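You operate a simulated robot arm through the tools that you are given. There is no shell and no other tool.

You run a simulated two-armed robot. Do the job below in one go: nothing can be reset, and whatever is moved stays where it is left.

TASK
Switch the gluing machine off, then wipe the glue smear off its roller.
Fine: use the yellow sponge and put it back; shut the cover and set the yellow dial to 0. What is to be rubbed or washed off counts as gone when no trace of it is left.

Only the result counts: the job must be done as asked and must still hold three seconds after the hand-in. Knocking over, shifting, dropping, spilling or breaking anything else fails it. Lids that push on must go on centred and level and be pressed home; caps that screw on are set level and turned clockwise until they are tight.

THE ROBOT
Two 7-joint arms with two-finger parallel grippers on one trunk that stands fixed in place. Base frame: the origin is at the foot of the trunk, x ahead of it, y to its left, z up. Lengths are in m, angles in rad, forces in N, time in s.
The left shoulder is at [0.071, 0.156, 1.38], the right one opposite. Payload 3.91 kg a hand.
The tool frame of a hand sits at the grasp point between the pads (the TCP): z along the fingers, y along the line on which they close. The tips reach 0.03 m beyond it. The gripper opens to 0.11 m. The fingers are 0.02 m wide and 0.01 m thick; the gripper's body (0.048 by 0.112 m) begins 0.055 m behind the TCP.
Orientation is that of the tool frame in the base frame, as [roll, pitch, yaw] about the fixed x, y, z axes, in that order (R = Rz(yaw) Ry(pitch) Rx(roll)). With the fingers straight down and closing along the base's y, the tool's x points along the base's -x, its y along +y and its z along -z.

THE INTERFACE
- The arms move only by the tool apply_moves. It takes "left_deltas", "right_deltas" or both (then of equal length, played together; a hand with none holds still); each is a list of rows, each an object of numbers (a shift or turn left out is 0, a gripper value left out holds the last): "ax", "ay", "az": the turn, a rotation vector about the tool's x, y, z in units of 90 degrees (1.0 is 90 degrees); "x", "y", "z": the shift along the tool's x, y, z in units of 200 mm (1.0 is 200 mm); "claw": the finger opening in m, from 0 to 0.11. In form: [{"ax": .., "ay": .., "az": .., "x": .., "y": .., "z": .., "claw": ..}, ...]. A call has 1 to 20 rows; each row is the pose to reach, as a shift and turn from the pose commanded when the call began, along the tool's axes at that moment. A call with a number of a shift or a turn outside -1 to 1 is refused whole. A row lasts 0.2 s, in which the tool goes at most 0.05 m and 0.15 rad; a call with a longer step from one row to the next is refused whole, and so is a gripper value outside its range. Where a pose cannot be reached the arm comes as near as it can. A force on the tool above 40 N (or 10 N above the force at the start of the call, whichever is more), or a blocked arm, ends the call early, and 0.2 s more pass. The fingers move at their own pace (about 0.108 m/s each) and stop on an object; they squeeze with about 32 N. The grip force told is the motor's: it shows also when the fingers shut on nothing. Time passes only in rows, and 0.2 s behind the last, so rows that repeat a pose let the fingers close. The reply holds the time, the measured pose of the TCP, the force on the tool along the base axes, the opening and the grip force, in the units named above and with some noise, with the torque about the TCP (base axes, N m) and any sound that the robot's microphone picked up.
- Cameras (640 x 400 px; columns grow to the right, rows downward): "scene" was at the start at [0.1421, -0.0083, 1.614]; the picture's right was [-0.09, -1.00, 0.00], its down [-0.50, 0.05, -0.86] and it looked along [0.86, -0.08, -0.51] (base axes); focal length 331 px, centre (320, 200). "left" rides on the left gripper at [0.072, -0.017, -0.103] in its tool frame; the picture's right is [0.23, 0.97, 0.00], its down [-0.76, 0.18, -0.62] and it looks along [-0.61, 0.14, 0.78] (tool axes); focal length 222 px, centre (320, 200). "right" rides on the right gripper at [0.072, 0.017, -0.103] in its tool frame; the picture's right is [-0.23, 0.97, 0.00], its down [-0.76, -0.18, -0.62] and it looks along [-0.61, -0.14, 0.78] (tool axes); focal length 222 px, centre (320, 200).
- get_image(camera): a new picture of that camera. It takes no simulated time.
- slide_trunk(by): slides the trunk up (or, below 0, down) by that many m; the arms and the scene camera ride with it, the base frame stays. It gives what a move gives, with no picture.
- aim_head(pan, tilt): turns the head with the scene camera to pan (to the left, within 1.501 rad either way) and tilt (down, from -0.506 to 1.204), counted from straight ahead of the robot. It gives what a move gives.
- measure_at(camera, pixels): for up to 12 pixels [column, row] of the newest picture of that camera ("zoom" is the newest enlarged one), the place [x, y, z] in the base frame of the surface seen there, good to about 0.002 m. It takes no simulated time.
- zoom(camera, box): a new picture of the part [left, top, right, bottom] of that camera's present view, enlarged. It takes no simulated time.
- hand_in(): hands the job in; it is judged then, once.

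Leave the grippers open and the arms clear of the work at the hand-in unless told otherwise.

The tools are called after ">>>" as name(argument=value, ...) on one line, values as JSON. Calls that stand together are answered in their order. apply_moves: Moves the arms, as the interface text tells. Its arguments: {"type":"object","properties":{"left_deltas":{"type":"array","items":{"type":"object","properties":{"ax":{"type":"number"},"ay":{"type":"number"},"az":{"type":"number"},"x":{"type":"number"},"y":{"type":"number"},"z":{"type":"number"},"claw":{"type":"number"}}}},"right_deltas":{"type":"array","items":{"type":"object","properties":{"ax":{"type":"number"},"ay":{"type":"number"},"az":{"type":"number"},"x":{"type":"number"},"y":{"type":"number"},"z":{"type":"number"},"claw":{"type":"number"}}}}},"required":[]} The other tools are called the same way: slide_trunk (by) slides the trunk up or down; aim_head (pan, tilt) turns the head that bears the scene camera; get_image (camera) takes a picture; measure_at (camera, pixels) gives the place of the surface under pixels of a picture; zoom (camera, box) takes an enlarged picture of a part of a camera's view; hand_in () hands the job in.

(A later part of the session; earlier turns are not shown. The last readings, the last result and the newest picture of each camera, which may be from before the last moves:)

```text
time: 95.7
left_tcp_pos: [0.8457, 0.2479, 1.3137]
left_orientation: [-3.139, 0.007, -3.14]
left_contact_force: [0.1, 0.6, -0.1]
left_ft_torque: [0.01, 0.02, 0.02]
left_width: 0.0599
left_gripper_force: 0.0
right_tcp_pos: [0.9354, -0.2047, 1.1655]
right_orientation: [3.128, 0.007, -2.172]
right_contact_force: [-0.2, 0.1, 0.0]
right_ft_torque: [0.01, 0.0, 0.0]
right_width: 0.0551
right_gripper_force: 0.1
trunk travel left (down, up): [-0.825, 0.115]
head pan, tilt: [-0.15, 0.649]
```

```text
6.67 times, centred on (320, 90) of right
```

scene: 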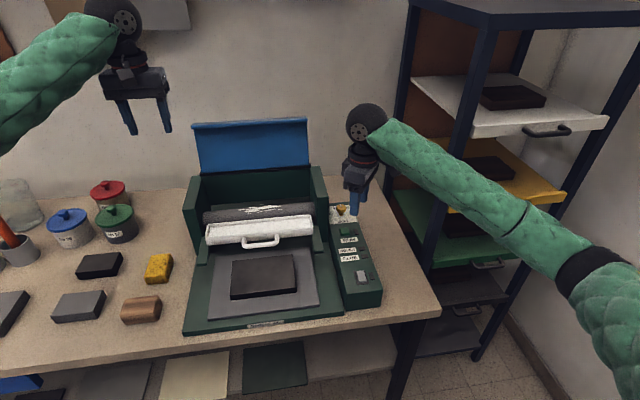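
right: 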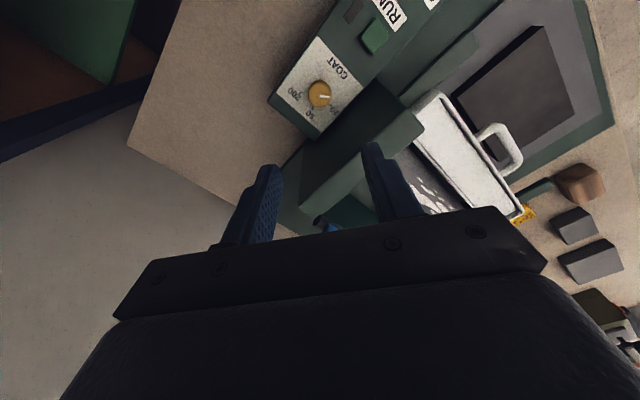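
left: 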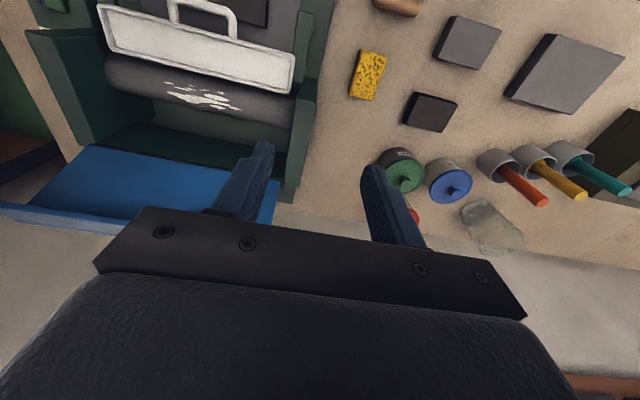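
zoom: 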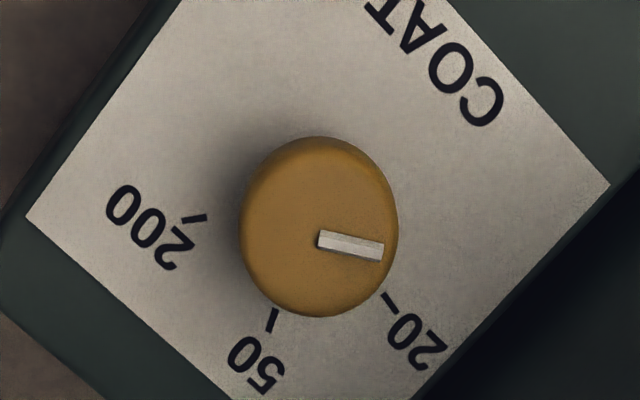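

The dial reads at its stop, past 20, as wanted. I'll retract the right hand back and up, untwisting it, and then look at the sponge.

>>> apply_moves(right_deltas=[{"x": 0.071, "y": 0.103, "z": -0.05, "az": 0.076}, {"x": 0.142, "y": 0.206, "z": -0.1, "az": 0.152}, {"x": 0.213, "y": 0.309, "z": -0.15, "az": 0.229}, {"x": 0.284, "y": 0.411, "z": -0.2, "az": 0.305}, {"x": 0.355, "y": 0.514, "z": -0.25, "az": 0.381}, {"x": 0.426, "y": 0.617, "z": -0.3, "az": 0.457}, {"x": 0.5, "y": 0.72, "z": -0.3, "az": 0.534}, {"x": 0.5685, "y": 0.8227, "z": -0.3, "az": 0.611}, {"x": 0.5685, "y": 0.8227, "z": -0.3, "az": 0.611}])

>>> apply_moves(right_deltas=[{"x": 0.2, "y": -0.1}, {"x": 0.4, "y": -0.2}, {"x": 0.6, "y": -0.3}, {"x": 0.6, "y": -0.3}])

>>> get_image(camera="scene")

>>> zoom(camera="scene", box=[100, 230, 200, 340])

```text
time: 97.7
left_tcp_pos: [0.8455, 0.2483, 1.3127]
left_orientation: [-3.139, 0.005, -3.139]
left_contact_force: [0.4, -1.0, -0.1]
left_ft_torque: [-0.01, -0.05, -0.02]
left_width: 0.0599
left_gripper_force: 0.0
right_tcp_pos: [0.7362, -0.2053, 1.227]
right_orientation: [3.128, -0.004, -3.136]
right_contact_force: [-0.1, -1.0, 0.4]
right_ft_torque: [-0.01, 0.02, -0.02]
right_width: 0.0548
right_gripper_force: 0.1
trunk travel left (down, up): [-0.825, 0.115]
head pan, tilt: [-0.15, 0.649]
```

```text
time: 98.7
left_tcp_pos: [0.8459, 0.2485, 1.3122]
left_orientation: [-3.139, 0.004, -3.14]
left_contact_force: [0.4, -0.3, -0.6]
left_ft_torque: [0.01, -0.01, 0.04]
left_width: 0.06
left_gripper_force: 0.1
right_tcp_pos: [0.6177, -0.2663, 1.2256]
right_orientation: [3.127, -0.006, -3.133]
right_contact_force: [-0.4, -0.7, -0.2]
right_ft_torque: [0.0, 0.0, -0.02]
right_width: 0.055
right_gripper_force: 0.0
trunk travel left (down, up): [-0.825, 0.115]
head pan, tilt: [-0.15, 0.649]
```

```text
taken
```

scene: 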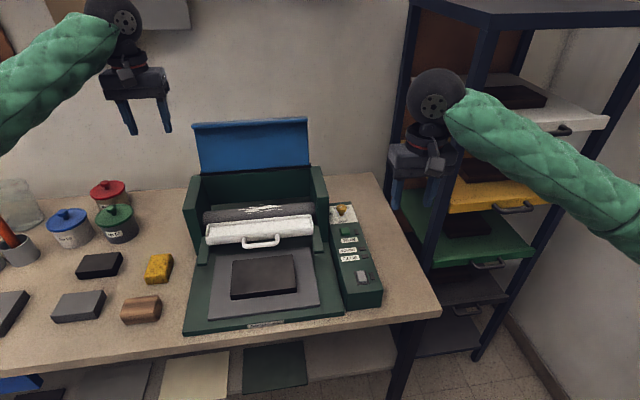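

```text
3.64 times, centred on (150, 285) of scene
```

zoom: 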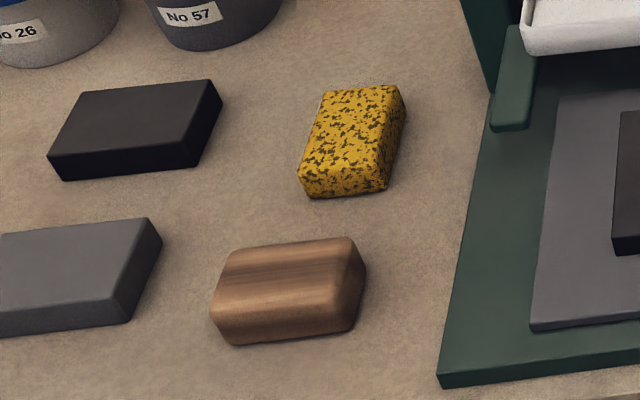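

>>> measure_at(camera="zoom", pixels=[[325, 95], [395, 90], [305, 170], [378, 165], [350, 130], [303, 192], [380, 188], [400, 120], [345, 205], [280, 170], [480, 130], [180, 120]])

>>> zoom(camera="left", box=[330, 30, 410, 110])

```text
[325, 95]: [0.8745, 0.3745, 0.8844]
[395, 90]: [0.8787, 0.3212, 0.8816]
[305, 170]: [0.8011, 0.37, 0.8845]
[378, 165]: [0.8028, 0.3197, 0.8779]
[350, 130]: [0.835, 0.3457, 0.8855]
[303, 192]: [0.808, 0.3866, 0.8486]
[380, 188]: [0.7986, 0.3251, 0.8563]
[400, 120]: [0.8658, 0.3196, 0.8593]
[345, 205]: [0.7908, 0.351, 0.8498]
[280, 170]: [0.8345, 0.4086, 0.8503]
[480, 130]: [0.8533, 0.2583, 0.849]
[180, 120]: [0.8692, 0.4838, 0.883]
```

```text
5.00 times, centred on (370, 70) of left
```

zoom: 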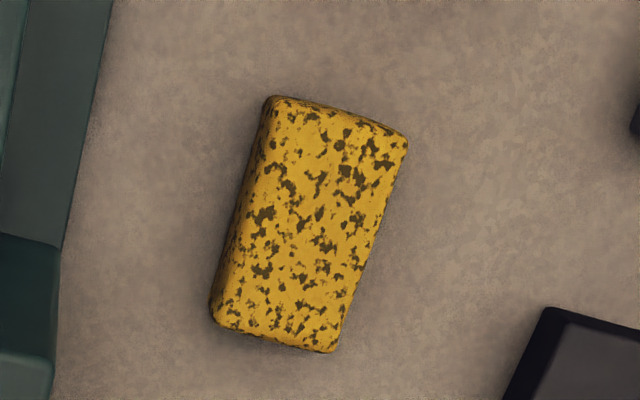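

The sponge is 83 × 56 × 35 mm at (0.838, 0.347), top z 0.8855. Now I'll measure the roller and smear in the left camera's view.

>>> zoom(camera="left", box=[95, 40, 305, 170])

>>> measure_at(camera="zoom", pixels=[[205, 115], [240, 150], [225, 135], [410, 165], [400, 215], [320, 110], [310, 150], [360, 165], [450, 130], [180, 60], [440, 230], [300, 175]])

```text
3.05 times, centred on (200, 105) of left
```

zoom: 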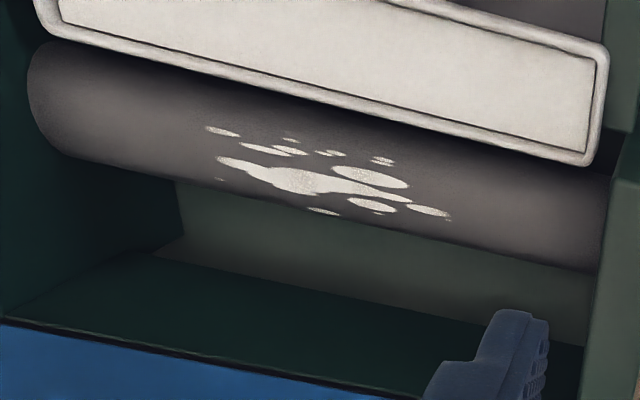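

```text
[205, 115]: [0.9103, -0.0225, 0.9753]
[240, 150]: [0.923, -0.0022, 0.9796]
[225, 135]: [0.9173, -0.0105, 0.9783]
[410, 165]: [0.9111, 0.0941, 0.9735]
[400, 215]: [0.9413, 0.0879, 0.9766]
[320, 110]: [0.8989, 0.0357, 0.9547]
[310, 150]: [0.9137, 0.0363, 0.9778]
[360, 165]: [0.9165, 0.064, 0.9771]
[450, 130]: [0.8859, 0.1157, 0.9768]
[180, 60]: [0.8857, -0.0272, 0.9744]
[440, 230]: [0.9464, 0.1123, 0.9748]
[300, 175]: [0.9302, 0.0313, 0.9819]
```

The roller's axis is at about (0.929, z 0.952) with a 30 mm radius; the smear spans y −0.03 to 0.11 around its top. I want to see its back side too, so I'll move the left hand so its camera looks straight down on the roller.

>>> apply_moves(left_deltas=[{"x": -0.08, "y": -0.12, "z": -0.1}, {"x": -0.16, "y": -0.24, "z": -0.2}, {"x": -0.24, "y": -0.36, "z": -0.25}, {"x": -0.32, "y": -0.48, "z": -0.25}, {"x": -0.4, "y": -0.6, "z": -0.25}, {"x": -0.5, "y": -0.72, "z": -0.25}, {"x": -0.6, "y": -0.85, "z": -0.25}, {"x": -0.7, "y": -0.95, "z": -0.25}, {"x": -0.7, "y": -0.95, "z": -0.25}])

>>> get_image(camera="left")

```text
time: 100.7
left_tcp_pos: [0.9846, 0.0593, 1.3636]
left_orientation: [-3.139, 0.006, -3.141]
left_contact_force: [-0.9, 0.1, 0.5]
left_ft_torque: [-0.02, -0.02, 0.02]
left_width: 0.0599
left_gripper_force: 0.1
right_tcp_pos: [0.6171, -0.2669, 1.2258]
right_orientation: [3.126, -0.006, -3.132]
right_contact_force: [0.4, -0.2, 0.4]
right_ft_torque: [0.0, 0.01, 0.02]
right_width: 0.055
right_gripper_force: 0.1
trunk travel left (down, up): [-0.825, 0.115]
head pan, tilt: [-0.15, 0.649]
```

```text
taken
```

left: 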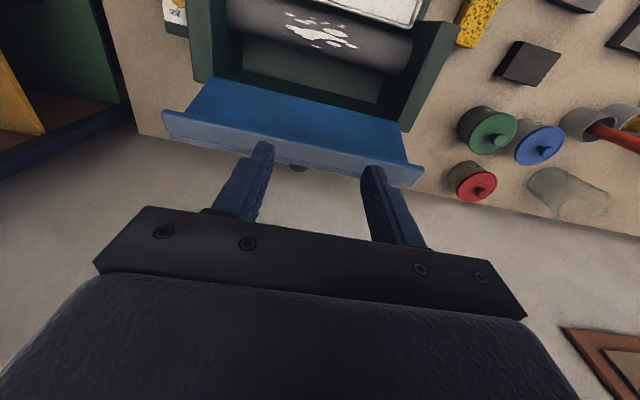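

The roller is seen from straight above at about (325, 30). I'll enlarge it.

>>> zoom(camera="left", box=[210, 0, 440, 110])

>>> zoom(camera="left", box=[270, 0, 370, 60])

>>> measure_at(camera="zoom", pixels=[[110, 80], [170, 190], [340, 230], [520, 290], [440, 230], [300, 250], [320, 340], [100, 200], [560, 340], [300, 200], [420, 330]])

```text
2.78 times, centred on (325, 55) of left
```

zoom: 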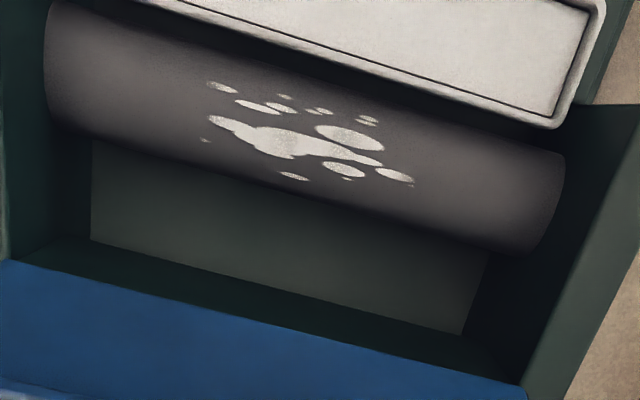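

```text
6.40 times, centred on (320, 30) of left
```

zoom: 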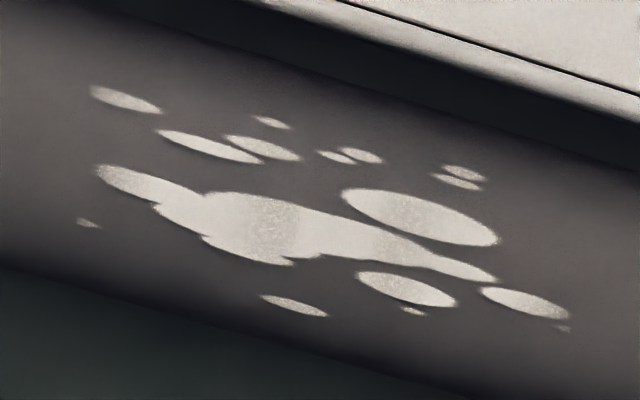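

```text
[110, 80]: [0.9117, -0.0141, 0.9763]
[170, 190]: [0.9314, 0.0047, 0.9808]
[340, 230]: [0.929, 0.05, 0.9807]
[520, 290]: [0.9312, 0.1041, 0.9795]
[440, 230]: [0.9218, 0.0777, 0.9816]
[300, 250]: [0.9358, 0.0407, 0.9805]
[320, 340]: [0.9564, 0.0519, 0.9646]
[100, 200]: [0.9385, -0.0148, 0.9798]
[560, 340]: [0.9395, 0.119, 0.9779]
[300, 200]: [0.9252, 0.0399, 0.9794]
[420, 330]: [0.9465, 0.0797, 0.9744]
```

The smear covers about ±45 degrees around the top of the roller, y −0.02 to 0.12. Now the left hand goes to fetch the sponge, claw opening to 90 mm.

>>> apply_moves(left_deltas=[{"x": 0.09, "y": 0.125, "claw": 0.09}, {"x": 0.18, "y": 0.25}, {"x": 0.27, "y": 0.375}, {"x": 0.36, "y": 0.5, "z": 0.05}, {"x": 0.45, "y": 0.625, "z": 0.1}, {"x": 0.55, "y": 0.75, "z": 0.15}, {"x": 0.65, "y": 0.875, "z": 0.2}, {"x": 0.733, "y": 1.0, "z": 0.3}, {"x": 0.733, "y": 1.0, "z": 0.3}])

>>> apply_moves(left_deltas=[{"y": 0.15, "z": 0.1}, {"y": 0.3, "z": 0.25}, {"y": 0.436, "z": 0.4}, {"y": 0.436, "z": 0.6}, {"y": 0.436, "z": 0.8}, {"y": 0.436, "z": 1.0}, {"y": 0.436, "z": 1.0}])

>>> get_image(camera="left")

>>> get_image(camera="scene")

```text
time: 102.7
left_tcp_pos: [0.84, 0.258, 1.3044]
left_orientation: [-3.14, 0.006, -3.139]
left_contact_force: [-0.4, -0.1, 0.4]
left_ft_torque: [0.01, 0.0, -0.01]
left_width: 0.09
left_gripper_force: 0.1
right_tcp_pos: [0.6165, -0.2678, 1.2262]
right_orientation: [3.126, -0.007, -3.133]
right_contact_force: [-0.2, 0.4, 0.3]
right_ft_torque: [0.01, -0.02, 0.0]
right_width: 0.0549
right_gripper_force: 0.0
trunk travel left (down, up): [-0.825, 0.115]
head pan, tilt: [-0.15, 0.649]
```

```text
time: 104.3
left_tcp_pos: [0.8399, 0.3453, 1.1022]
left_orientation: [-3.139, 0.004, -3.139]
left_contact_force: [0.1, 0.3, -0.6]
left_ft_torque: [0.0, 0.02, -0.01]
left_width: 0.09
left_gripper_force: 0.0
right_tcp_pos: [0.6175, -0.2672, 1.2255]
right_orientation: [3.128, -0.005, -3.133]
right_contact_force: [0.2, -0.8, 0.1]
right_ft_torque: [0.0, -0.03, 0.01]
right_width: 0.055
right_gripper_force: 0.0
trunk travel left (down, up): [-0.825, 0.115]
head pan, tilt: [-0.15, 0.649]
```

```text
taken
```

left: 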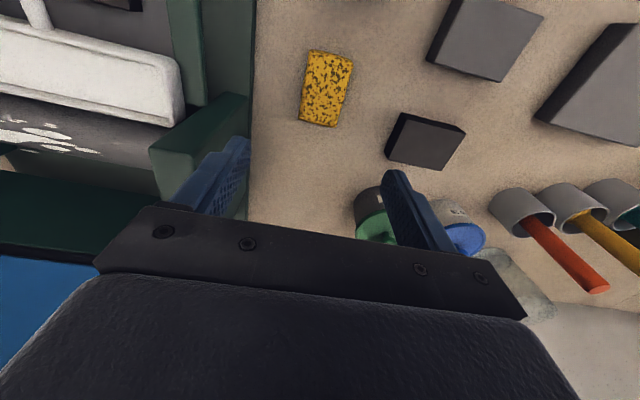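

```text
taken
```

scene: 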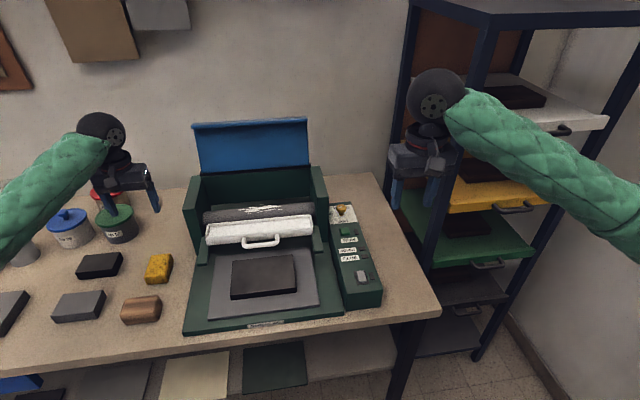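

The sponge is at about (326, 88) in the left view. I'll measure its outline for the grip.

>>> zoom(camera="left", box=[286, 38, 366, 138])

>>> measure_at(camera="zoom", pixels=[[292, 52], [405, 80], [262, 320], [370, 345], [330, 200], [280, 190], [385, 215], [345, 65], [315, 335]])

```text
4.00 times, centred on (326, 88) of left
```

zoom: 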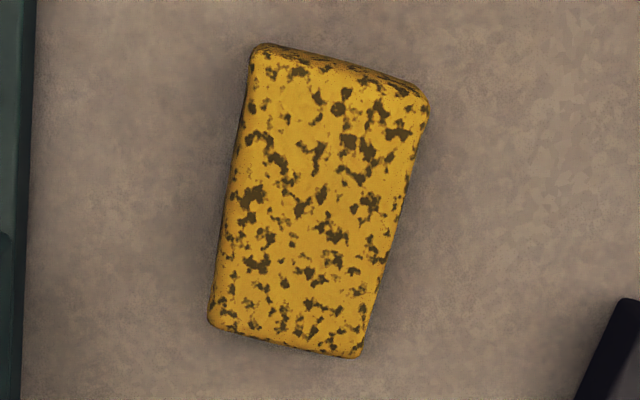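

```text
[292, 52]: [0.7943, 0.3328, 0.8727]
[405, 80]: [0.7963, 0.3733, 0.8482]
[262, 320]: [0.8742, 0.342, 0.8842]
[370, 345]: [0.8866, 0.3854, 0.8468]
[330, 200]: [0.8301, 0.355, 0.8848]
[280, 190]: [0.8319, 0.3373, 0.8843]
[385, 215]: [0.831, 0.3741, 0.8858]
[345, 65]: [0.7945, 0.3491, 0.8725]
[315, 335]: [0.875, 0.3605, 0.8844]
```

The sponge's centre is about (0.837, 0.348) with its far end turned about 2 degrees left. I'll align, go down to TCP z 0.896 (tips 16 mm above the bench) and close on it.

>>> apply_moves(left_deltas=[{"x": 0.015, "y": 0.0135, "z": 0.2, "az": -0.026}, {"x": 0.015, "y": 0.0135, "z": 0.4, "az": -0.026}, {"x": 0.015, "y": 0.0135, "z": 0.6, "az": -0.026}, {"x": 0.015, "y": 0.0135, "z": 0.8, "az": -0.026}, {"x": 0.015, "y": 0.0135, "z": 0.8, "az": -0.026}])

>>> get_image(camera="left")

```text
time: 105.5
left_tcp_pos: [0.8383, 0.3476, 0.9441]
left_orientation: [-3.139, 0.006, -3.1]
left_contact_force: [-0.8, 0.8, -0.1]
left_ft_torque: [-0.02, 0.02, 0.0]
left_width: 0.09
left_gripper_force: 0.0
right_tcp_pos: [0.6158, -0.267, 1.2263]
right_orientation: [3.128, -0.003, -3.131]
right_contact_force: [0.4, -0.2, 0.7]
right_ft_torque: [0.01, -0.01, 0.0]
right_width: 0.055
right_gripper_force: 0.1
trunk travel left (down, up): [-0.825, 0.115]
head pan, tilt: [-0.15, 0.649]
```

```text
taken
```

left: 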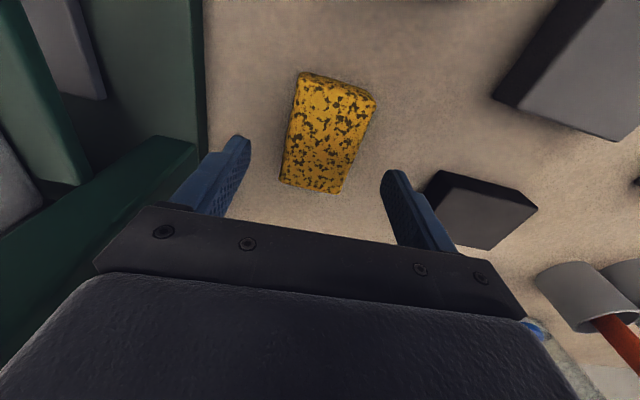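

Aligned; I'll lower the last 48 mm and close.

>>> apply_moves(left_deltas=[{"z": 0.12}, {"z": 0.24}, {"z": 0.24}, {"z": 0.24, "claw": 0.03}, {"z": 0.24, "claw": 0.03}, {"z": 0.24, "claw": 0.03}])

>>> get_image(camera="left")

>>> zoom(camera="scene", box=[80, 180, 220, 320])

```text
time: 106.9
left_tcp_pos: [0.8372, 0.3474, 0.8956]
left_orientation: [-3.138, 0.004, -3.097]
left_contact_force: [1.1, 0.9, 1.2]
left_ft_torque: [0.02, 0.06, -0.04]
left_width: 0.059
left_gripper_force: 32.4
right_tcp_pos: [0.617, -0.2667, 1.2257]
right_orientation: [3.129, -0.006, -3.134]
right_contact_force: [-0.6, -0.5, -1.0]
right_ft_torque: [0.03, 0.0, 0.0]
right_width: 0.0548
right_gripper_force: 0.1
trunk travel left (down, up): [-0.825, 0.115]
head pan, tilt: [-0.15, 0.649]
```

```text
taken
```

left: 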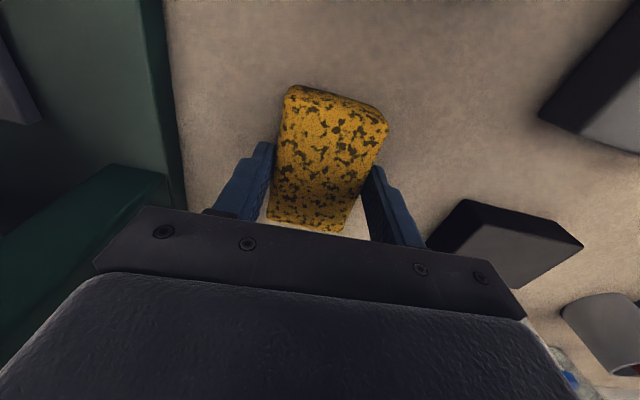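

```text
2.86 times, centred on (150, 250) of scene
```

zoom: 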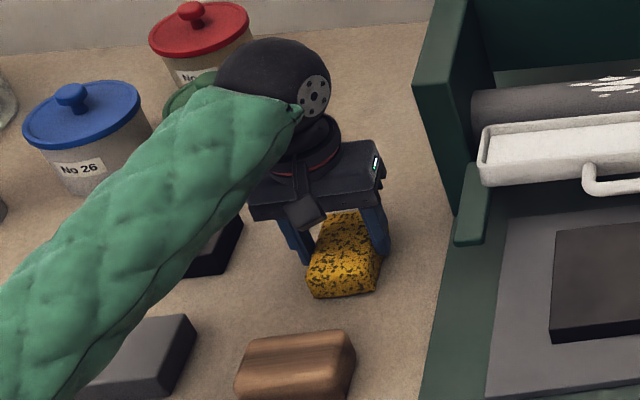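

The sponge is held (59 mm, 32 N). I'll lift it straight up to clear the machine's side post.

>>> apply_moves(left_deltas=[{"z": -0.1}, {"z": -0.3}, {"z": -0.5}, {"z": -0.7}, {"z": -0.9}, {"z": -1.0}, {"z": -1.0}])

>>> apply_moves(left_deltas=[{"z": -0.2}, {"z": -0.4, "az": 0.026}, {"z": -0.4, "az": 0.026}])

>>> get_image(camera="scene")

>>> get_image(camera="left")

```text
time: 108.5
left_tcp_pos: [0.8363, 0.3477, 1.0952]
left_orientation: [-3.139, 0.004, -3.097]
left_contact_force: [-0.9, 0.7, 0.9]
left_ft_torque: [0.04, 0.0, 0.03]
left_width: 0.0302
left_gripper_force: 0.0
right_tcp_pos: [0.6168, -0.2668, 1.2253]
right_orientation: [3.126, -0.003, -3.134]
right_contact_force: [-0.3, 0.5, -0.2]
right_ft_torque: [-0.03, -0.05, 0.07]
right_width: 0.0552
right_gripper_force: 0.0
trunk travel left (down, up): [-0.825, 0.115]
head pan, tilt: [-0.15, 0.649]
```

```text
time: 109.3
left_tcp_pos: [0.8371, 0.3487, 1.1735]
left_orientation: [-3.138, 0.006, -3.139]
left_contact_force: [0.4, 0.8, -0.2]
left_ft_torque: [-0.02, -0.01, -0.05]
left_width: 0.03
left_gripper_force: 0.1
right_tcp_pos: [0.6173, -0.2677, 1.226]
right_orientation: [3.128, -0.005, -3.133]
right_contact_force: [-0.2, 0.2, -0.7]
right_ft_torque: [0.02, 0.03, -0.02]
right_width: 0.055
right_gripper_force: 0.0
trunk travel left (down, up): [-0.825, 0.115]
head pan, tilt: [-0.15, 0.649]
```

```text
taken
```

scene: 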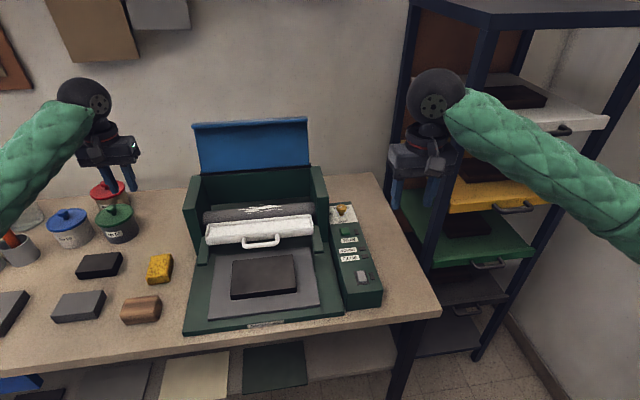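

```text
taken
```

left: 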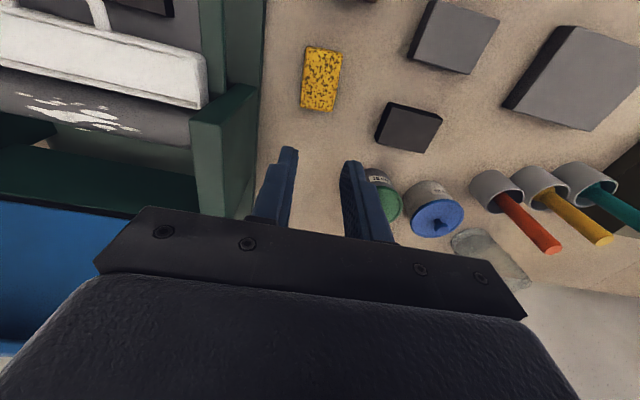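

The sponge slipped out and stayed at its place on the bench. The grip was too shallow, so I'll check its position again and grip deeper.

>>> zoom(camera="scene", box=[100, 230, 200, 340])

>>> measure_at(camera="zoom", pixels=[[325, 95], [395, 90], [305, 170], [378, 165], [350, 130], [303, 192], [380, 188], [400, 120]])

>>> zoom(camera="left", box=[280, 30, 360, 130])

>>> measure_at(camera="zoom", pixels=[[320, 200], [270, 75], [400, 90], [240, 300], [365, 315], [255, 190], [390, 205]])

```text
3.64 times, centred on (150, 285) of scene
```

zoom: 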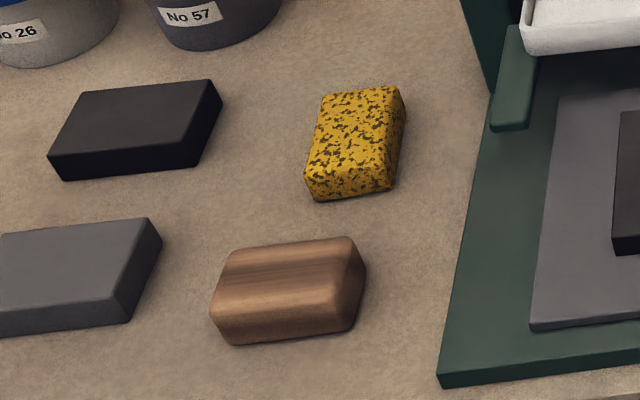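

```text
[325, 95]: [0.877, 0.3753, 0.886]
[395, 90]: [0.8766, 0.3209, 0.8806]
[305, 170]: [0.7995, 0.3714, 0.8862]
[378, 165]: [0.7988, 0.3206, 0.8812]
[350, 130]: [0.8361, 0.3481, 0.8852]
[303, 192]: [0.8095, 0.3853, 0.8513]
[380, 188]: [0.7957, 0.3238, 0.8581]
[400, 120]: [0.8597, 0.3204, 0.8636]
```

```text
4.00 times, centred on (320, 80) of left
```

zoom: 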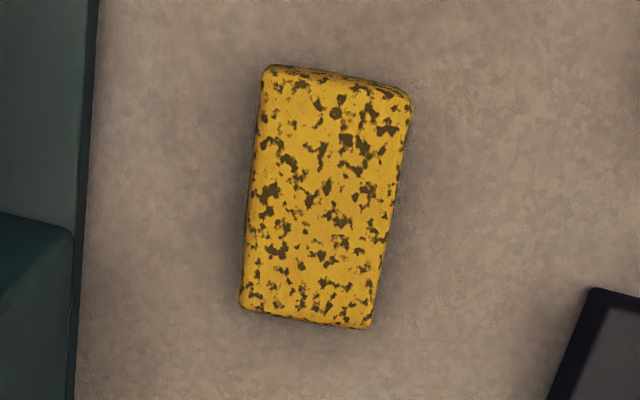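

```text
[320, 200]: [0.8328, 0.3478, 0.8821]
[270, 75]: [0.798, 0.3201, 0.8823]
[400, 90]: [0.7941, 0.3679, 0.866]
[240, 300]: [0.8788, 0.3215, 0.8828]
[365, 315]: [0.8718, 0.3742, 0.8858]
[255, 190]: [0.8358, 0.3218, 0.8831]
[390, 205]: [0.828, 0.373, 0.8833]
```

The sponge sits at the same centre, turned about 4 degrees by the first grip (originally about −1.4 degrees; I'll restore that at the end). I'll go down again, 10 mm deeper this time, to TCP z 0.886.

>>> apply_moves(left_deltas=[{"z": 0.2, "claw": 0.09}, {"z": 0.4, "az": -0.026}, {"z": 0.6, "az": -0.026}, {"z": 0.8, "az": -0.026}, {"z": 1.0, "az": -0.026}, {"z": 1.0, "az": -0.026}])

>>> apply_moves(left_deltas=[{"z": 0.15, "y": -0.004}, {"z": 0.3, "y": -0.004}, {"z": 0.4, "y": -0.004}, {"z": 0.437, "y": -0.004}, {"z": 0.437, "y": -0.004}, {"z": 0.437, "y": -0.004, "claw": 0.01}, {"z": 0.437, "y": -0.004, "claw": 0.01}, {"z": 0.437, "y": -0.004, "claw": 0.01}, {"z": 0.437, "y": -0.004, "claw": 0.01}])

>>> get_image(camera="left")

>>> zoom(camera="scene", box=[80, 180, 220, 320])

```text
time: 110.7
left_tcp_pos: [0.837, 0.3488, 0.9745]
left_orientation: [-3.139, 0.006, -3.098]
left_contact_force: [-0.7, 0.4, 0.2]
left_ft_torque: [0.02, -0.04, 0.0]
left_width: 0.0897
left_gripper_force: 0.0
right_tcp_pos: [0.6164, -0.268, 1.2265]
right_orientation: [3.128, -0.003, -3.133]
right_contact_force: [1.3, -0.1, 0.3]
right_ft_torque: [-0.01, 0.02, 0.02]
right_width: 0.0548
right_gripper_force: 0.0
trunk travel left (down, up): [-0.825, 0.115]
head pan, tilt: [-0.15, 0.649]
```

```text
time: 112.7
left_tcp_pos: [0.8381, 0.3465, 0.8876]
left_orientation: [-3.139, 0.005, -3.099]
left_contact_force: [-0.8, 0.5, -0.6]
left_ft_torque: [0.03, 0.0, 0.0]
left_width: 0.0593
left_gripper_force: 31.9
right_tcp_pos: [0.6159, -0.2671, 1.2257]
right_orientation: [3.128, -0.005, -3.131]
right_contact_force: [-0.4, -0.2, 0.3]
right_ft_torque: [0.01, -0.01, 0.0]
right_width: 0.055
right_gripper_force: 0.0
trunk travel left (down, up): [-0.825, 0.115]
head pan, tilt: [-0.15, 0.649]
```

```text
taken
```

left: 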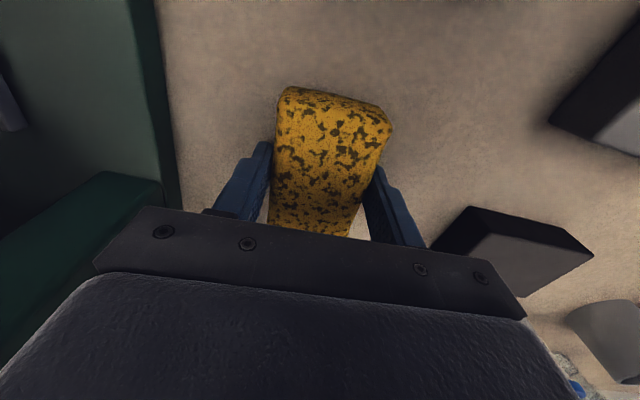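

```text
2.86 times, centred on (150, 250) of scene
```

zoom: 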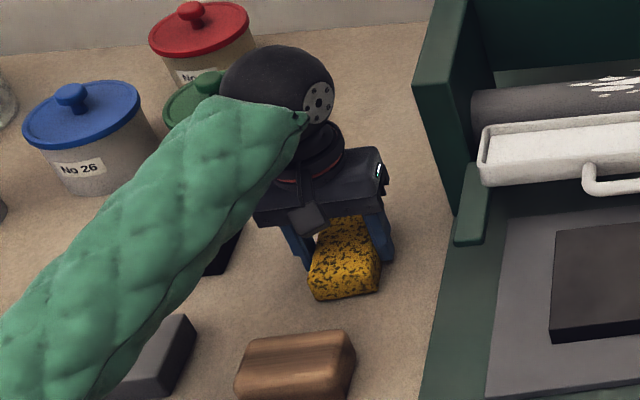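

Gripped deeper (59 mm, 32 N). I'll lift slowly by 4 cm and check that the width holds.

>>> apply_moves(left_deltas=[{"z": -0.02}, {"z": -0.05}, {"z": -0.1}, {"z": -0.15}, {"z": -0.2}, {"z": -0.2}])

>>> zoom(camera="scene", box=[80, 180, 220, 320])

```text
time: 114.1
left_tcp_pos: [0.8367, 0.3479, 0.9279]
left_orientation: [-3.138, 0.006, -3.1]
left_contact_force: [-0.3, 0.2, -0.4]
left_ft_torque: [-0.03, -0.01, -0.02]
left_width: 0.0591
left_gripper_force: 31.7
right_tcp_pos: [0.6167, -0.2674, 1.2261]
right_orientation: [3.128, -0.005, -3.133]
right_contact_force: [-1.0, -0.2, -0.3]
right_ft_torque: [-0.01, 0.0, -0.03]
right_width: 0.0549
right_gripper_force: 0.1
trunk travel left (down, up): [-0.825, 0.115]
head pan, tilt: [-0.15, 0.649]
```

```text
2.86 times, centred on (150, 250) of scene
```

zoom: 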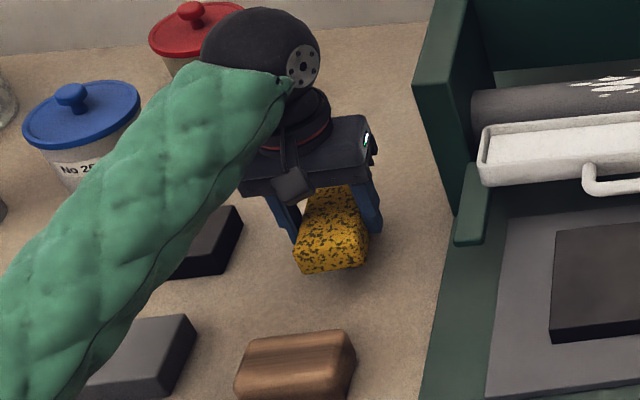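

The sponge came up with the hand. I'll lift on to z 1.15 and square the hand.

>>> apply_moves(left_deltas=[{"z": -0.1}, {"z": -0.25}, {"z": -0.4}, {"z": -0.55}, {"z": -0.7}, {"z": -0.85}, {"z": -1.0}, {"z": -1.0, "az": 0.026}, {"z": -1.0, "az": 0.026}])

>>> get_image(camera="scene")

>>> get_image(camera="left")

>>> zoom(camera="scene", box=[60, 90, 180, 230])

```text
time: 116.1
left_tcp_pos: [0.8359, 0.348, 1.1284]
left_orientation: [-3.14, 0.004, -3.14]
left_contact_force: [1.0, 0.9, -0.5]
left_ft_torque: [0.0, 0.0, 0.0]
left_width: 0.0588
left_gripper_force: 31.8
right_tcp_pos: [0.6173, -0.2674, 1.2263]
right_orientation: [3.129, -0.005, -3.134]
right_contact_force: [0.2, 0.3, 0.4]
right_ft_torque: [-0.02, -0.01, -0.04]
right_width: 0.0549
right_gripper_force: 0.1
trunk travel left (down, up): [-0.825, 0.115]
head pan, tilt: [-0.15, 0.649]
```

```text
taken
```

scene: 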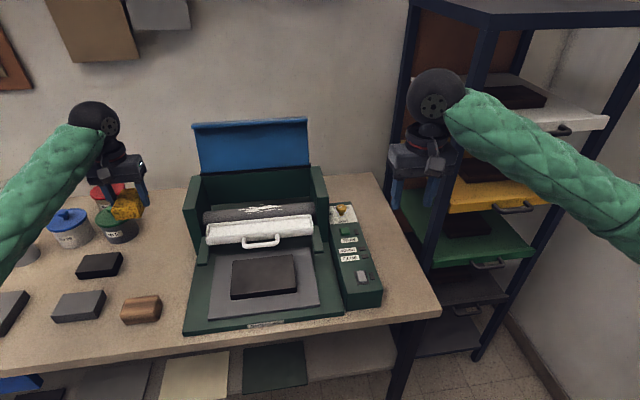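

```text
taken
```

left: 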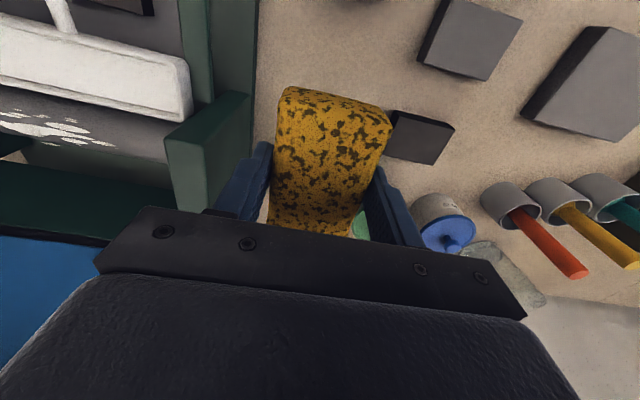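

```text
2.86 times, centred on (120, 160) of scene
```

zoom: 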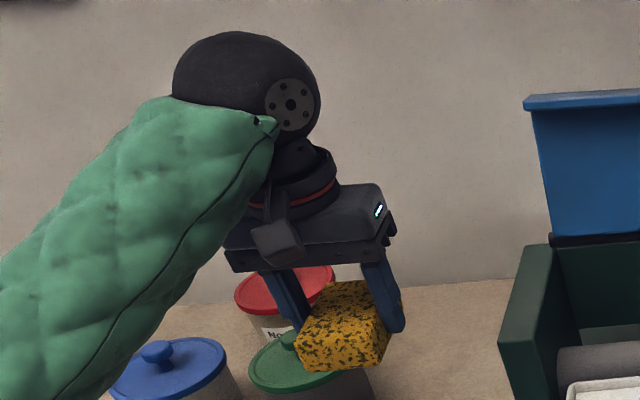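

The sponge is held firmly. I'll carry it over the side post to above the roller, at x 0.945 so its front edge stays behind the glue tray's rim.

>>> apply_moves(left_deltas=[{"z": -0.1}, {"x": -0.1, "y": -0.15, "z": -0.1}, {"x": -0.2, "y": -0.3, "z": -0.1}, {"x": -0.3, "y": -0.45, "z": -0.1}, {"x": -0.4, "y": -0.6, "z": -0.1}, {"x": -0.5, "y": -0.75, "z": -0.1}, {"x": -0.5455, "y": -0.9, "z": -0.1}, {"x": -0.5455, "y": -0.9, "z": -0.1}])

>>> apply_moves(left_deltas=[{"y": -0.15}, {"y": -0.29, "z": 0.1}, {"y": -0.29, "z": 0.25}, {"y": -0.29, "z": 0.4}, {"y": -0.29, "z": 0.55}, {"y": -0.29, "z": 0.55}])

>>> get_image(camera="left")

>>> zoom(camera="scene", box=[170, 100, 350, 260])

```text
time: 117.9
left_tcp_pos: [0.9456, 0.1688, 1.148]
left_orientation: [-3.139, 0.005, -3.139]
left_contact_force: [-0.3, -1.1, -0.6]
left_ft_torque: [-0.02, 0.01, 0.01]
left_width: 0.059
left_gripper_force: 32.2
right_tcp_pos: [0.617, -0.266, 1.2259]
right_orientation: [3.128, -0.005, -3.132]
right_contact_force: [-0.6, 0.4, -0.4]
right_ft_torque: [0.0, -0.02, 0.0]
right_width: 0.0552
right_gripper_force: 0.2
trunk travel left (down, up): [-0.825, 0.115]
head pan, tilt: [-0.15, 0.649]
```

```text
time: 119.3
left_tcp_pos: [0.9454, 0.1096, 1.0368]
left_orientation: [-3.14, 0.005, -3.141]
left_contact_force: [0.2, -0.5, -0.3]
left_ft_torque: [0.0, 0.01, -0.04]
left_width: 0.0588
left_gripper_force: 32.7
right_tcp_pos: [0.6171, -0.2671, 1.2251]
right_orientation: [3.126, -0.006, -3.132]
right_contact_force: [-0.3, 0.2, 0.3]
right_ft_torque: [0.05, 0.01, 0.0]
right_width: 0.0552
right_gripper_force: 0.1
trunk travel left (down, up): [-0.825, 0.115]
head pan, tilt: [-0.15, 0.649]
```

```text
taken
```

left: 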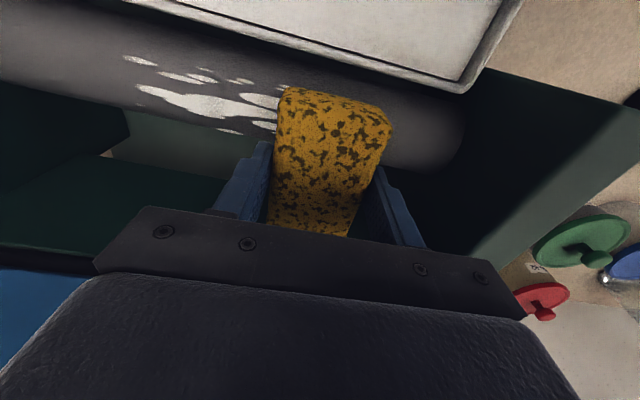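

```text
2.50 times, centred on (260, 180) of scene
```

zoom: 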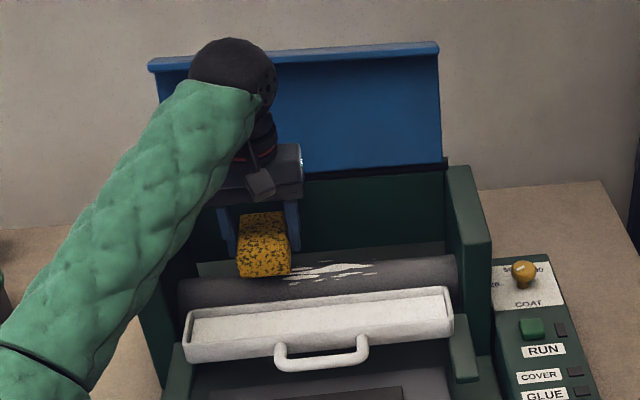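

The sponge hovers over the roller's left part, behind the tray rim. I'll lower it in small steps until it touches.

>>> apply_moves(left_deltas=[{"z": 0.04}, {"z": 0.07}, {"z": 0.085}, {"z": 0.095}, {"z": 0.1}, {"z": 0.1}])

```text
time: 120.7
left_tcp_pos: [0.9468, 0.109, 1.0179]
left_orientation: [-3.14, 0.004, -3.139]
left_contact_force: [-0.3, -0.8, 1.1]
left_ft_torque: [0.04, 0.06, 0.04]
left_width: 0.0591
left_gripper_force: 32.1
right_tcp_pos: [0.6173, -0.2667, 1.2257]
right_orientation: [3.127, -0.005, -3.132]
right_contact_force: [-0.2, 0.7, 0.1]
right_ft_torque: [-0.01, -0.03, -0.01]
right_width: 0.0549
right_gripper_force: 0.0
trunk travel left (down, up): [-0.825, 0.115]
head pan, tilt: [-0.15, 0.649]
```

No clear contact yet (1 N). I'll go down a few more millimetres.

>>> apply_moves(left_deltas=[{"z": 0.01}, {"z": 0.02}, {"z": 0.03}, {"z": 0.03}])

>>> zoom(camera="left", box=[110, 20, 430, 220])

```text
time: 121.7
left_tcp_pos: [0.9451, 0.1086, 1.017]
left_orientation: [-3.138, 0.011, -3.139]
left_contact_force: [10.5, 0.3, 35.9]
left_ft_torque: [0.06, -0.11, 0.08]
left_width: 0.0595
left_gripper_force: 32.3
right_tcp_pos: [0.6154, -0.267, 1.2279]
right_orientation: [3.128, -0.001, -3.132]
right_contact_force: [0.5, -0.4, 0.3]
right_ft_torque: [-0.01, 0.01, -0.01]
right_width: 0.0551
right_gripper_force: 0.1
trunk travel left (down, up): [-0.825, 0.115]
head pan, tilt: [-0.15, 0.649]
```

```text
2.00 times, centred on (270, 120) of left
```

zoom: 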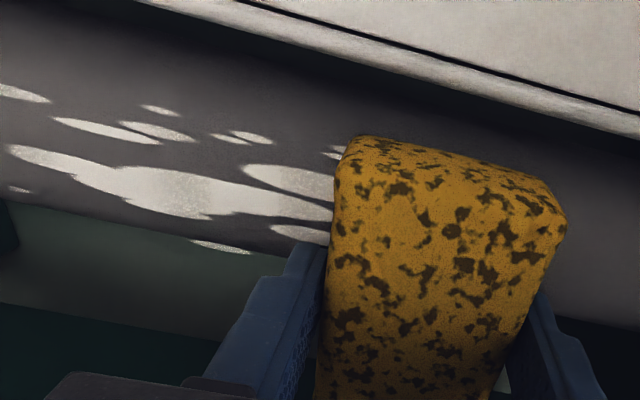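

Contact is firm: 36 N after one more millimetre, so the sponge is stiff. I'll ease off to about 15 N and stroke along the roller toward y −0.02.

>>> apply_moves(left_deltas=[{"z": -0.018}, {"z": -0.018, "y": -0.08}, {"z": -0.018, "y": -0.16}, {"z": -0.018, "y": -0.24}, {"z": -0.018, "y": -0.32}, {"z": -0.018, "y": -0.4}, {"z": -0.018, "y": -0.48}, {"z": -0.018, "y": -0.56}, {"z": -0.018, "y": -0.65}, {"z": -0.018, "y": -0.65}])

>>> get_image(camera="left")

>>> zoom(camera="scene", box=[180, 180, 340, 270])

```text
time: 123.9
left_tcp_pos: [0.9456, -0.0207, 1.0165]
left_orientation: [-3.139, 0.005, -3.141]
left_contact_force: [-1.7, -1.2, 7.0]
left_ft_torque: [-0.01, -0.02, 0.04]
left_width: 0.0592
left_gripper_force: 32.0
right_tcp_pos: [0.6163, -0.267, 1.2261]
right_orientation: [3.129, -0.005, -3.134]
right_contact_force: [-1.2, -0.1, 0.7]
right_ft_torque: [0.01, 0.0, 0.03]
right_width: 0.0551
right_gripper_force: 0.1
trunk travel left (down, up): [-0.825, 0.115]
head pan, tilt: [-0.15, 0.649]
```

```text
taken
```

left: 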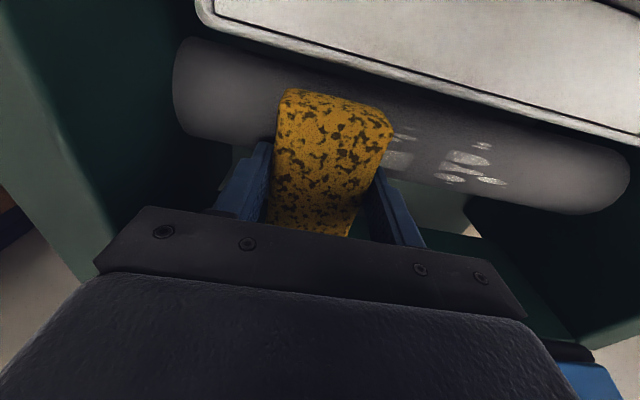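

```text
4.00 times, centred on (260, 225) of scene
```

zoom: 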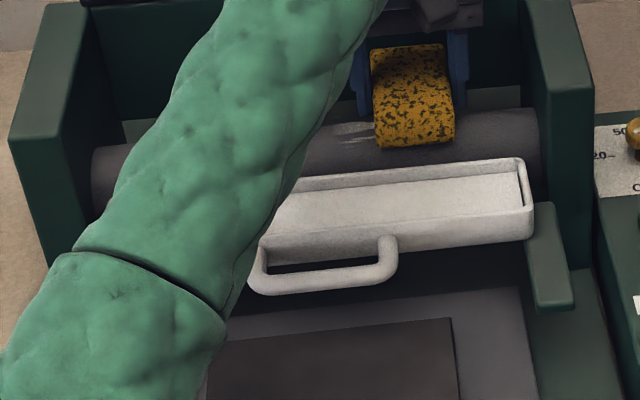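

The smear is fading where the sponge went. I'll stroke back and forth over the full length again with slightly more pressure.

>>> apply_moves(left_deltas=[{"z": 0.008, "y": 0.08}, {"z": 0.008, "y": 0.18}, {"z": 0.008, "y": 0.28}, {"z": 0.008, "y": 0.38}, {"z": 0.008, "y": 0.48}, {"z": 0.008, "y": 0.58}, {"z": 0.008, "y": 0.68}, {"z": 0.008, "y": 0.73}, {"z": 0.008, "y": 0.65}, {"z": 0.008, "y": 0.55}, {"z": 0.008, "y": 0.45}, {"z": 0.008, "y": 0.35}, {"z": 0.008, "y": 0.25}, {"z": 0.008, "y": 0.15}, {"z": 0.008, "y": 0.05}, {"z": 0.008, "y": -0.05}, {"z": 0.008, "y": -0.1}, {"z": 0.008, "y": -0.1}])

>>> zoom(camera="left", box=[160, 20, 640, 240])

>>> get_image(camera="left")

```text
time: 127.7
left_tcp_pos: [0.9455, -0.0423, 1.0169]
left_orientation: [-3.138, 0.008, -3.139]
left_contact_force: [-1.1, 5.7, 17.7]
left_ft_torque: [0.23, -0.03, 0.01]
left_width: 0.0592
left_gripper_force: 31.7
right_tcp_pos: [0.6151, -0.2669, 1.226]
right_orientation: [3.128, -0.005, -3.132]
right_contact_force: [-1.0, 0.5, 0.3]
right_ft_torque: [0.0, 0.01, 0.02]
right_width: 0.0548
right_gripper_force: 0.1
trunk travel left (down, up): [-0.825, 0.115]
head pan, tilt: [-0.15, 0.649]
```

```text
1.33 times, centred on (400, 130) of left
```

zoom: 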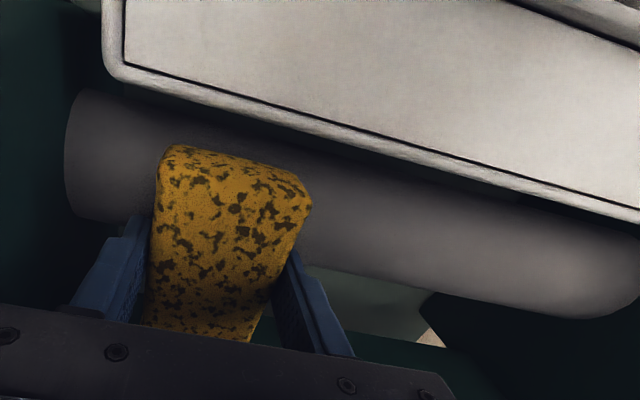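

```text
taken
```

left: 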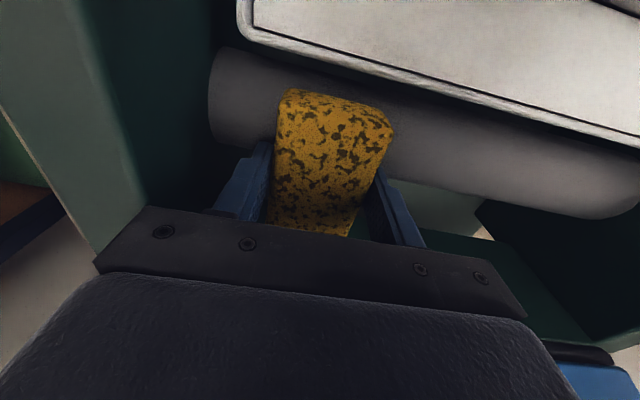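

The visible part of the roller is now clean. For safety I'll make one more full stroke both ways, then lift and inspect.

>>> apply_moves(left_deltas=[{"y": 0.1}, {"y": 0.2}, {"y": 0.3}, {"y": 0.4}, {"y": 0.5}, {"y": 0.6}, {"y": 0.7}, {"y": 0.8}, {"y": 0.87}, {"y": 0.8}, {"y": 0.7}, {"y": 0.6}, {"y": 0.5}, {"y": 0.4}, {"y": 0.3}, {"y": 0.2}, {"y": 0.1}, {"y": 0.0}])

>>> apply_moves(left_deltas=[{"z": -0.1, "y": 0.05}, {"z": -0.3, "y": 0.1}, {"z": -0.5, "y": 0.3}, {"z": -0.7, "y": 0.5}, {"z": -0.8, "y": 0.7}, {"z": -0.9, "y": 0.9}, {"z": -0.9, "y": 1.0}, {"z": -0.9, "y": 1.0}])

>>> get_image(camera="left")

>>> get_image(camera="scene")

```text
time: 131.5
left_tcp_pos: [0.9459, -0.0403, 1.0153]
left_orientation: [-3.139, 0.007, -3.139]
left_contact_force: [-0.1, 5.5, 13.6]
left_ft_torque: [0.15, -0.06, 0.03]
left_width: 0.0592
left_gripper_force: 32.2
right_tcp_pos: [0.6152, -0.2671, 1.2271]
right_orientation: [3.129, -0.003, -3.133]
right_contact_force: [-0.9, 0.9, -0.3]
right_ft_torque: [0.01, 0.0, 0.02]
right_width: 0.0551
right_gripper_force: 0.0
trunk travel left (down, up): [-0.825, 0.115]
head pan, tilt: [-0.15, 0.649]
```

```text
refused: row 3 steps farther than a row can; nothing moved
```

```text
taken
```

left: 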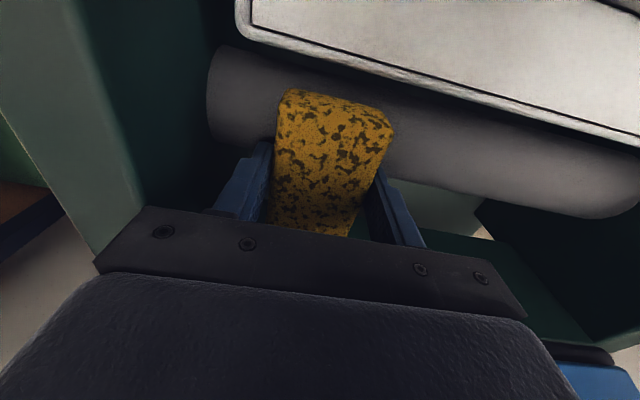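

```text
taken
```

scene: 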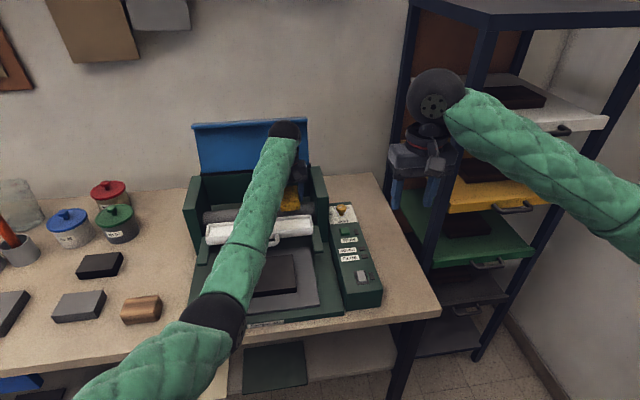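

The lift was refused for a long step. I'll lift straight up first, then move left.

>>> apply_moves(left_deltas=[{"z": -0.1}, {"z": -0.3}, {"z": -0.5}, {"z": -0.65}, {"y": 0.2, "z": -0.7}, {"y": 0.4, "z": -0.7}, {"y": 0.6, "z": -0.7}, {"y": 0.8, "z": -0.7}, {"y": 1.0, "z": -0.7}, {"y": 1.0, "z": -0.7}])

>>> get_image(camera="left")

>>> zoom(camera="scene", box=[180, 180, 340, 270])

```text
time: 133.7
left_tcp_pos: [0.9451, 0.1587, 1.155]
left_orientation: [3.141, 0.006, -3.14]
left_contact_force: [-0.1, -0.6, -0.9]
left_ft_torque: [0.03, 0.01, 0.0]
left_width: 0.0589
left_gripper_force: 32.1
right_tcp_pos: [0.6173, -0.2685, 1.2257]
right_orientation: [3.125, -0.004, -3.132]
right_contact_force: [1.0, -0.5, 0.0]
right_ft_torque: [0.01, 0.02, -0.01]
right_width: 0.0551
right_gripper_force: 0.1
trunk travel left (down, up): [-0.825, 0.115]
head pan, tilt: [-0.15, 0.649]
```

```text
taken
```

left: 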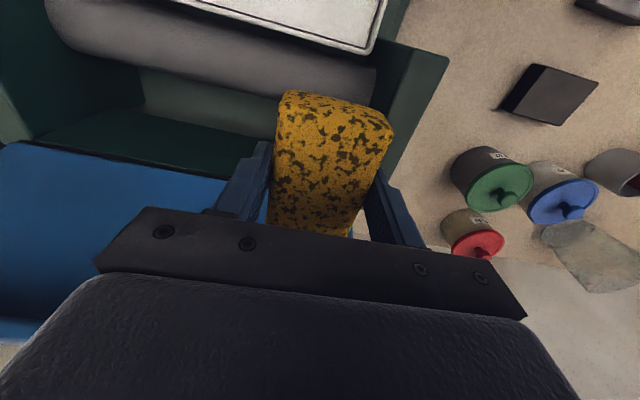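

```text
4.00 times, centred on (260, 225) of scene
```

zoom: 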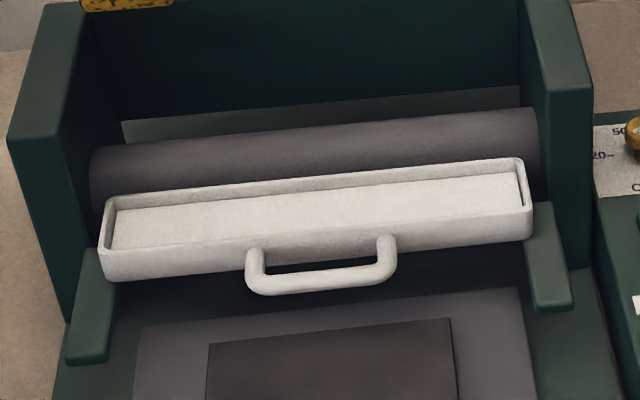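

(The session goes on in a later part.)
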